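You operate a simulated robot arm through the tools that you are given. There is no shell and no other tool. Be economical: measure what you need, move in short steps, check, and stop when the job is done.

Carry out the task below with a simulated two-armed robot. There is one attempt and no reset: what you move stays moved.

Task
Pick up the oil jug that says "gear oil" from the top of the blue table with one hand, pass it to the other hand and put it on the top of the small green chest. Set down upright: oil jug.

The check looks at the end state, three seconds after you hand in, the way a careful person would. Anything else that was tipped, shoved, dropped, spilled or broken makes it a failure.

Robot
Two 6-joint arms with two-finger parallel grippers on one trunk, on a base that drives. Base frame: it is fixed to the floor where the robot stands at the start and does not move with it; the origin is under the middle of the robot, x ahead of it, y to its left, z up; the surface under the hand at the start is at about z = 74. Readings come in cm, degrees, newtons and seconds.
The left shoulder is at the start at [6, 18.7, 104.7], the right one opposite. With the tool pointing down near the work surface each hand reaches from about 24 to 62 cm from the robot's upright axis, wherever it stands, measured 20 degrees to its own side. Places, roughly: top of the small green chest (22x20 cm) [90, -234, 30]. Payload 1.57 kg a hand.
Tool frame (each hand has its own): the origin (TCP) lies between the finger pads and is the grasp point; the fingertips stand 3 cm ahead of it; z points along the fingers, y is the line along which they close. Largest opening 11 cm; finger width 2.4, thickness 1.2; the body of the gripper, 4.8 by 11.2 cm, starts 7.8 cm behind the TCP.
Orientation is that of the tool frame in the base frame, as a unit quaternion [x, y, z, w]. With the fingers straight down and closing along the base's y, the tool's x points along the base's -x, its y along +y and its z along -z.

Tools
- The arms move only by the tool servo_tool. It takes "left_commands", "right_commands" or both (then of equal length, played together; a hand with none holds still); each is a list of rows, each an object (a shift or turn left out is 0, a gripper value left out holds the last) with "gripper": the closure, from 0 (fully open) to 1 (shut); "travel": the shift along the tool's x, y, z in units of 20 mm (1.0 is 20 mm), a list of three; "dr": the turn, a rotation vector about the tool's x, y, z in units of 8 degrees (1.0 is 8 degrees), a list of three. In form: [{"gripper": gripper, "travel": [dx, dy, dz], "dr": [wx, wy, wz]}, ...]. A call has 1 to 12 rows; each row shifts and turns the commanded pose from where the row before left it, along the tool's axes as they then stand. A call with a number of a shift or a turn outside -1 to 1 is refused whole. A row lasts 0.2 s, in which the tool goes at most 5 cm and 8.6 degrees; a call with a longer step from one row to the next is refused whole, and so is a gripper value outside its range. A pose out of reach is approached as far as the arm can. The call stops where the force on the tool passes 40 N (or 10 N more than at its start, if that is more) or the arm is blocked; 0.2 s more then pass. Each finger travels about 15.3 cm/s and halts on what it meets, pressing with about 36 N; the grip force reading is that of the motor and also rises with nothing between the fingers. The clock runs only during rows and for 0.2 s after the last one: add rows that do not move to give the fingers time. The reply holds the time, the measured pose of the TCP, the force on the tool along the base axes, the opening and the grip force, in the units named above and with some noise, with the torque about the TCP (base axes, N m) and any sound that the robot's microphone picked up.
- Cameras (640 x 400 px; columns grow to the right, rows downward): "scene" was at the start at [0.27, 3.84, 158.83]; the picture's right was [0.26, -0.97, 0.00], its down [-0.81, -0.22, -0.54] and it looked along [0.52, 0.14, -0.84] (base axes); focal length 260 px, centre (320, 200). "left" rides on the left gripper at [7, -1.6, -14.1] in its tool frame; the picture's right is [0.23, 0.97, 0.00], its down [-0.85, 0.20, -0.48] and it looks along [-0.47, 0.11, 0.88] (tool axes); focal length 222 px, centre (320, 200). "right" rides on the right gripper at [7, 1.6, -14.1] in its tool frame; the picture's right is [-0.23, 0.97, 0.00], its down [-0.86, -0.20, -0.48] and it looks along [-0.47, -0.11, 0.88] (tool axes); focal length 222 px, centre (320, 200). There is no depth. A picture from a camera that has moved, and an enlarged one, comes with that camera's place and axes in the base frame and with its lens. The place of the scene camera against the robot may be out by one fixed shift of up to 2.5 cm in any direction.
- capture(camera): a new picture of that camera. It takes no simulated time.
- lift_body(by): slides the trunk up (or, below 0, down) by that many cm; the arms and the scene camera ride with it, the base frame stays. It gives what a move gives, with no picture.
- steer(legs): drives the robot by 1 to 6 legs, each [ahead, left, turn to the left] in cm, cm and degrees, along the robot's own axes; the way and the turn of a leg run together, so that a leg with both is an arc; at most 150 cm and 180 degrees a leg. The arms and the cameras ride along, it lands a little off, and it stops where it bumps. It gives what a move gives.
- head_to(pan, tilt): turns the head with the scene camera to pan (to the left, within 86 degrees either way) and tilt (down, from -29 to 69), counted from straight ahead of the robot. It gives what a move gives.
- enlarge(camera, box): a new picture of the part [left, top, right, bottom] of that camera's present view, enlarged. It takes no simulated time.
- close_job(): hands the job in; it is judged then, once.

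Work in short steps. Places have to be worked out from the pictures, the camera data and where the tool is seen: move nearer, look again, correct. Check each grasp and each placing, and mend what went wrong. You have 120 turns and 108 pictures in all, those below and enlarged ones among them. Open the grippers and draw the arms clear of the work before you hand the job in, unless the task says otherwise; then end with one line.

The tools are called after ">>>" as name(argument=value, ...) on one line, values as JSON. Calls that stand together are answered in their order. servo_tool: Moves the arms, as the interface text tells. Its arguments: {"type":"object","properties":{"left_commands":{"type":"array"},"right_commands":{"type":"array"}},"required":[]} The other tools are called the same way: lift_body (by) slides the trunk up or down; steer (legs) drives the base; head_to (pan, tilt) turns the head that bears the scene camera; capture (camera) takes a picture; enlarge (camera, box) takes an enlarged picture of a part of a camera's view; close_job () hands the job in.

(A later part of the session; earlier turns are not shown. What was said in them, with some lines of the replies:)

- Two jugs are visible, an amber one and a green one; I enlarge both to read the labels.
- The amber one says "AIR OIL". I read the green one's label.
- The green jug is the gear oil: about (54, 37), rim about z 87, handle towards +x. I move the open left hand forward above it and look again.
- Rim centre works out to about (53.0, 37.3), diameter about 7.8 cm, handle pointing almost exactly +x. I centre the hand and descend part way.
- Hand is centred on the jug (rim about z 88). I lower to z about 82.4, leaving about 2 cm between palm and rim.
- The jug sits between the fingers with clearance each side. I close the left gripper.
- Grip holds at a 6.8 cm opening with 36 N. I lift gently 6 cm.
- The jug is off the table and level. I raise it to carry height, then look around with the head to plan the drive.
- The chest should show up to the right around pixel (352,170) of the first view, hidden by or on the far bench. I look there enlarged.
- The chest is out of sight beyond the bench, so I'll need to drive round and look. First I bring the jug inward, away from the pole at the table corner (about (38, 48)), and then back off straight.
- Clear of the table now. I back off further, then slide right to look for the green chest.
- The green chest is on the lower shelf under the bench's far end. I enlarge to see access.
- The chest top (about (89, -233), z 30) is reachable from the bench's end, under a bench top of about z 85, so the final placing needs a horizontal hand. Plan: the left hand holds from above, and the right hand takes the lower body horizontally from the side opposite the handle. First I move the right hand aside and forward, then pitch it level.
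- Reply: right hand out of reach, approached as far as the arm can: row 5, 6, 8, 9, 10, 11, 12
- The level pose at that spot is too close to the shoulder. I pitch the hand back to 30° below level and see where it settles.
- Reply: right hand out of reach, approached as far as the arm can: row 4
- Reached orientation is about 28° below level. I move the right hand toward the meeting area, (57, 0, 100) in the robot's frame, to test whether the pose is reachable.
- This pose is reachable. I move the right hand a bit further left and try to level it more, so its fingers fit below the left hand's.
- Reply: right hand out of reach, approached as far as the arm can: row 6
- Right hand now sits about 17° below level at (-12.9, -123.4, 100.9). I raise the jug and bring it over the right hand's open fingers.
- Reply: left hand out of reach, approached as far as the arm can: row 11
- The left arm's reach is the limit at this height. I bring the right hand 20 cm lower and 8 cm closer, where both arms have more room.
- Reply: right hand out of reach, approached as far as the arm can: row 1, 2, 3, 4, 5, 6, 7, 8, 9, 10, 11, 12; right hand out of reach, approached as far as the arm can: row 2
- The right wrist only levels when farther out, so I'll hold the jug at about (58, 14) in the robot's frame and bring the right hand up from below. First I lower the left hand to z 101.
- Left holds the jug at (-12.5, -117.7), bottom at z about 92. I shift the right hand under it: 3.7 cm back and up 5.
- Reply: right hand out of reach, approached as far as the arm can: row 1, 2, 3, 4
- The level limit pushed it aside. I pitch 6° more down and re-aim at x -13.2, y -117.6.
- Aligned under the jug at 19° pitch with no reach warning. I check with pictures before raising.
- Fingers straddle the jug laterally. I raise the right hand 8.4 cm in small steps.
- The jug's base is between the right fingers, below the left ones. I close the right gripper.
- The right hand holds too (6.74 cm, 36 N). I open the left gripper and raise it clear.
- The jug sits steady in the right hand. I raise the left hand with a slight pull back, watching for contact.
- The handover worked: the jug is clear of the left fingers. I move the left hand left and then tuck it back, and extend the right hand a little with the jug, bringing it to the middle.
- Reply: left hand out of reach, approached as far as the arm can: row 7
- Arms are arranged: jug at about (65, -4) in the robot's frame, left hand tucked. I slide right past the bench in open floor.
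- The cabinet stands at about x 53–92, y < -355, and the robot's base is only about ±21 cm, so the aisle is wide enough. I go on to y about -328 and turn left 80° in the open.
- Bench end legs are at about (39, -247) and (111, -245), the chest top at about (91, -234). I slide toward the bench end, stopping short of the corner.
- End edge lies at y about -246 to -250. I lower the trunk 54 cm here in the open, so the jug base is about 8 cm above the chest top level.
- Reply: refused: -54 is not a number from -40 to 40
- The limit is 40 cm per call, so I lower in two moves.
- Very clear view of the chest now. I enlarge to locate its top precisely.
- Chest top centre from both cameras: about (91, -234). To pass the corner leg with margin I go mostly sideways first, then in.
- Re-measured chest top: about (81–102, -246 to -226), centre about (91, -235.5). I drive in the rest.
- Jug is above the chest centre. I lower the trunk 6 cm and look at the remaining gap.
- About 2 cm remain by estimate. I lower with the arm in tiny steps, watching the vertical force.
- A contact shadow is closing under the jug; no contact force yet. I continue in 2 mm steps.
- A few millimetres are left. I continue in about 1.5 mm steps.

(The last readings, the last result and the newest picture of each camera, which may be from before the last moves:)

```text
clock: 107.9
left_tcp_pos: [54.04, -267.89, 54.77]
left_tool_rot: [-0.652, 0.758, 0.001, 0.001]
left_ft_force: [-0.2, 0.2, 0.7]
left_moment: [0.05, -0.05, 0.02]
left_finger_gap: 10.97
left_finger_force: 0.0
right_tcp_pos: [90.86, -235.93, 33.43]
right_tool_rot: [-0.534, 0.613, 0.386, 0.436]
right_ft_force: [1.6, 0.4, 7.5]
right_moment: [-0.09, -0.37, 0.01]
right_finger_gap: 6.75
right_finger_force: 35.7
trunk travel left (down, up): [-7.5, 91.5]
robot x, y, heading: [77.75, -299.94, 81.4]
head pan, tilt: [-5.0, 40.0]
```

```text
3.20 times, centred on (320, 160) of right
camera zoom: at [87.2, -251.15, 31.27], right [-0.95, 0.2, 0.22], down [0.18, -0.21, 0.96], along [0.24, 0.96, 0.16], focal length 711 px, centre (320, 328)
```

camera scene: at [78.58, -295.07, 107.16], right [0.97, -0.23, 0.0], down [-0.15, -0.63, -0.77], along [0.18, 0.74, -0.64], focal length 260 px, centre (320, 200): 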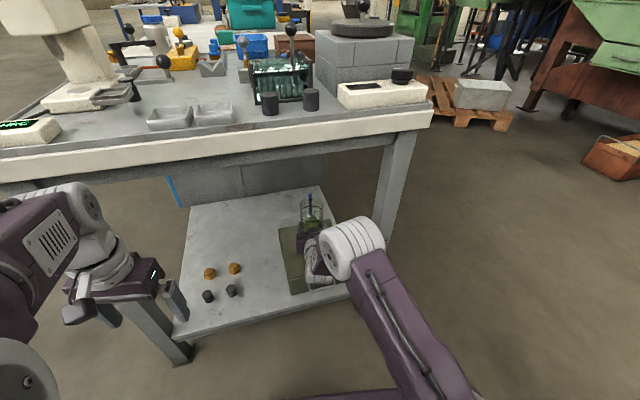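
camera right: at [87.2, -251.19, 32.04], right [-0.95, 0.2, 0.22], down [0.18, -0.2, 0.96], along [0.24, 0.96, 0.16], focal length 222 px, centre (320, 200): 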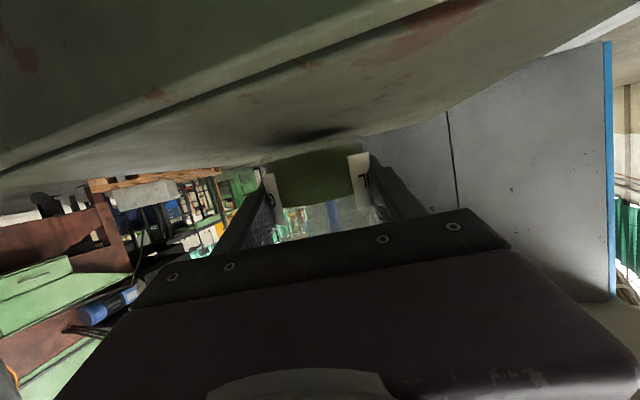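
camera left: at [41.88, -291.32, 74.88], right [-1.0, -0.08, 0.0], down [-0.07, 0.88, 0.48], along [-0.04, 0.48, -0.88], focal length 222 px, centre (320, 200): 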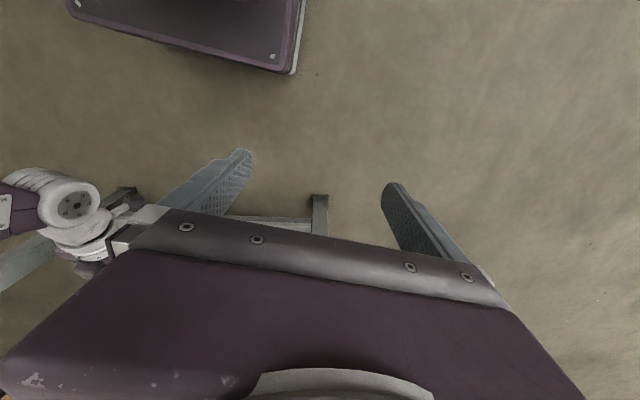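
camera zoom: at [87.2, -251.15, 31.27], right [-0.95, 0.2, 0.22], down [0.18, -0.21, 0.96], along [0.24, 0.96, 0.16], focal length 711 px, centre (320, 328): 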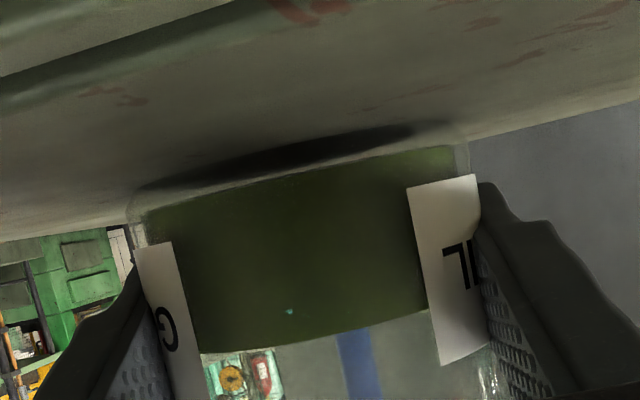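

Contact: 7.5 N upward, so the jug is on the chest. I open the right gripper gradually.

>>> servo_tool(right_commands=[{"gripper": 0.37}, {"gripper": 0.34}, {"gripper": 0.3}, {"gripper": 0.2}, {"gripper": 0.1}, {"gripper": 0}, {"gripper": 0}, {"gripper": 0}])

>>> capture(camera="right")

>>> enlarge(camera="scene", box=[250, 170, 370, 310])

```text
clock: 109.7
left_tcp_pos: [53.99, -267.85, 54.79]
left_tool_rot: [-0.653, 0.757, -0.001, -0.001]
left_ft_force: [0.0, 0.7, -0.4]
left_moment: [0.01, -0.01, -0.01]
left_finger_gap: 11.0
left_finger_force: 0.0
right_tcp_pos: [90.87, -235.87, 33.08]
right_tool_rot: [-0.534, 0.614, 0.385, 0.436]
right_ft_force: [0.4, 0.0, 0.4]
right_moment: [0.0, 0.02, 0.01]
right_finger_gap: 11.01
right_finger_force: 0.0
trunk travel left (down, up): [-7.5, 91.5]
robot x, y, heading: [78.11, -299.73, 81.5]
head pan, tilt: [-5.0, 40.0]
```

```text
44 pictures are left
camera right: at [87.2, -251.19, 31.15], right [-0.95, 0.2, 0.22], down [0.18, -0.2, 0.96], along [0.24, 0.96, 0.16], focal length 222 px, centre (320, 200)
```

right: 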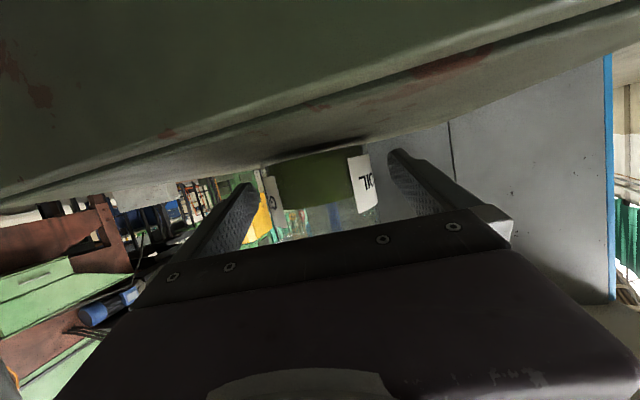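

```text
2.86 times, centred on (310, 240) of scene
camera zoom: at [78.57, -295.12, 101.16], right [0.97, -0.23, 0.0], down [-0.15, -0.63, -0.77], along [0.18, 0.74, -0.64], focal length 742 px, centre (349, 86)
```

zoom: 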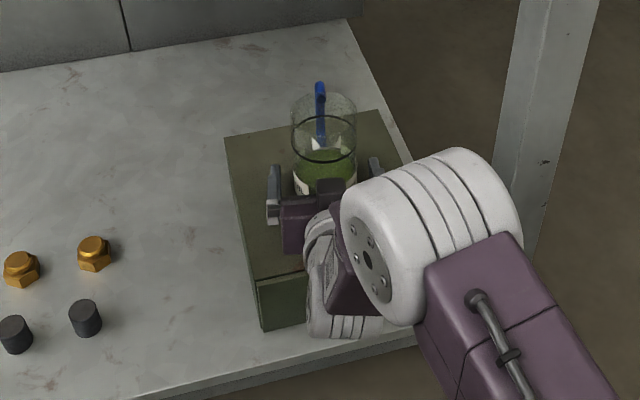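

The jug stands free on the chest with the fingers open on both sides. I back the robot straight out 20 cm.

>>> steer(legs=[[-20, 0, 0]])

>>> capture(camera="scene")

>>> capture(camera="right")

```text
clock: 111.3
left_tcp_pos: [51.17, -287.54, 54.72]
left_tool_rot: [-0.653, 0.758, 0.0, 0.0]
left_ft_force: [0.1, 0.7, 0.1]
left_moment: [-0.01, -0.02, -0.02]
left_finger_gap: 11.03
left_finger_force: 0.2
right_tcp_pos: [88.02, -255.57, 33.15]
right_tool_rot: [-0.533, 0.615, 0.384, 0.436]
right_ft_force: [-0.8, 0.7, -0.6]
right_moment: [0.01, 0.0, -0.03]
right_finger_gap: 11.02
right_finger_force: 0.0
trunk travel left (down, up): [-7.5, 91.5]
robot x, y, heading: [75.21, -319.28, 81.5]
head pan, tilt: [-5.0, 40.0]
```

```text
42 pictures are left
camera scene: at [75.64, -314.83, 101.16], right [0.97, -0.23, 0.0], down [-0.15, -0.63, -0.77], along [0.18, 0.74, -0.64], focal length 260 px, centre (320, 200)
```

scene: 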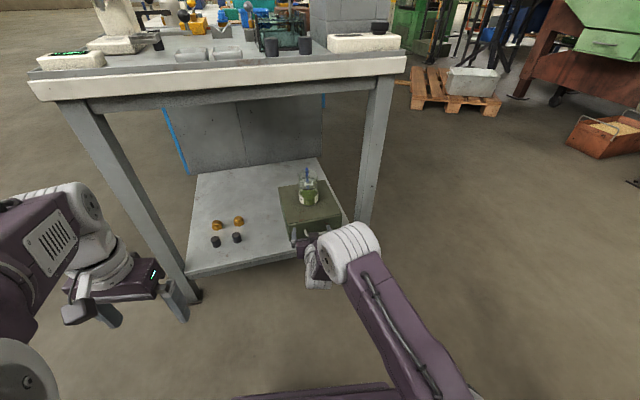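

```text
41 pictures are left
camera right: at [84.31, -270.91, 31.14], right [-0.95, 0.2, 0.22], down [0.18, -0.2, 0.96], along [0.24, 0.96, 0.16], focal length 222 px, centre (320, 200)
```

right: 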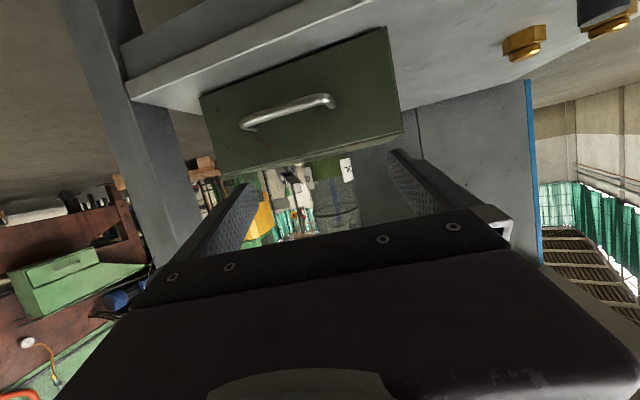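

The hand is clear of the bench. One enlarged check that the jug stands upright and nothing else moved.

>>> enlarge(camera="scene", box=[190, 150, 370, 270])

```text
3.33 times, centred on (280, 210) of scene
camera zoom: at [75.64, -314.83, 101.16], right [0.97, -0.23, 0.0], down [-0.15, -0.63, -0.77], along [0.18, 0.74, -0.64], focal length 865 px, centre (453, 167)
```

zoom: 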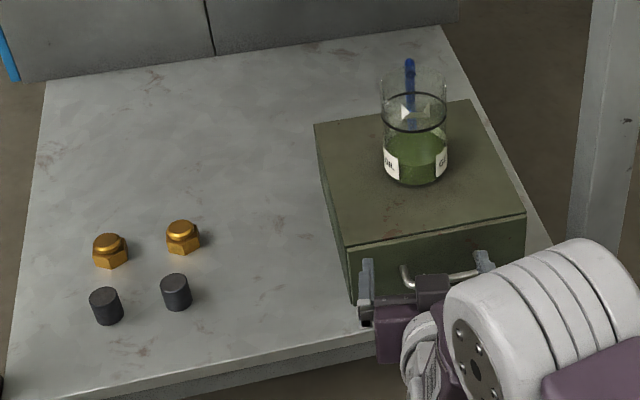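

The jug stands upright near the chest's centre, and the knobs are undisturbed. I back off a few more centimetres so the hand is well clear.

>>> steer(legs=[[-6, 0, 0]])

```text
clock: 112.3
left_tcp_pos: [50.18, -293.49, 54.71]
left_tool_rot: [-0.652, 0.758, 0.0, 0.0]
left_ft_force: [1.3, 0.4, -0.1]
left_moment: [0.0, 0.01, 0.02]
left_finger_gap: 10.99
left_finger_force: 0.0
right_tcp_pos: [87.16, -261.55, 33.13]
right_tool_rot: [-0.534, 0.614, 0.384, 0.436]
right_ft_force: [-0.6, -0.5, -0.2]
right_moment: [0.01, 0.02, 0.03]
right_finger_gap: 11.03
right_finger_force: 0.0
trunk travel left (down, up): [-7.5, 91.5]
robot x, y, heading: [74.0, -324.95, 81.6]
head pan, tilt: [-5.0, 40.0]
```

Both grippers are open and clear of the work, so I hand in.

>>> close_job()

```text
The job is handed in.
```

The "gear oil" jug was picked up with the left hand, passed in the air to the right hand, and set upright near the centre of the small green chest's top; nothing else was seen to move.
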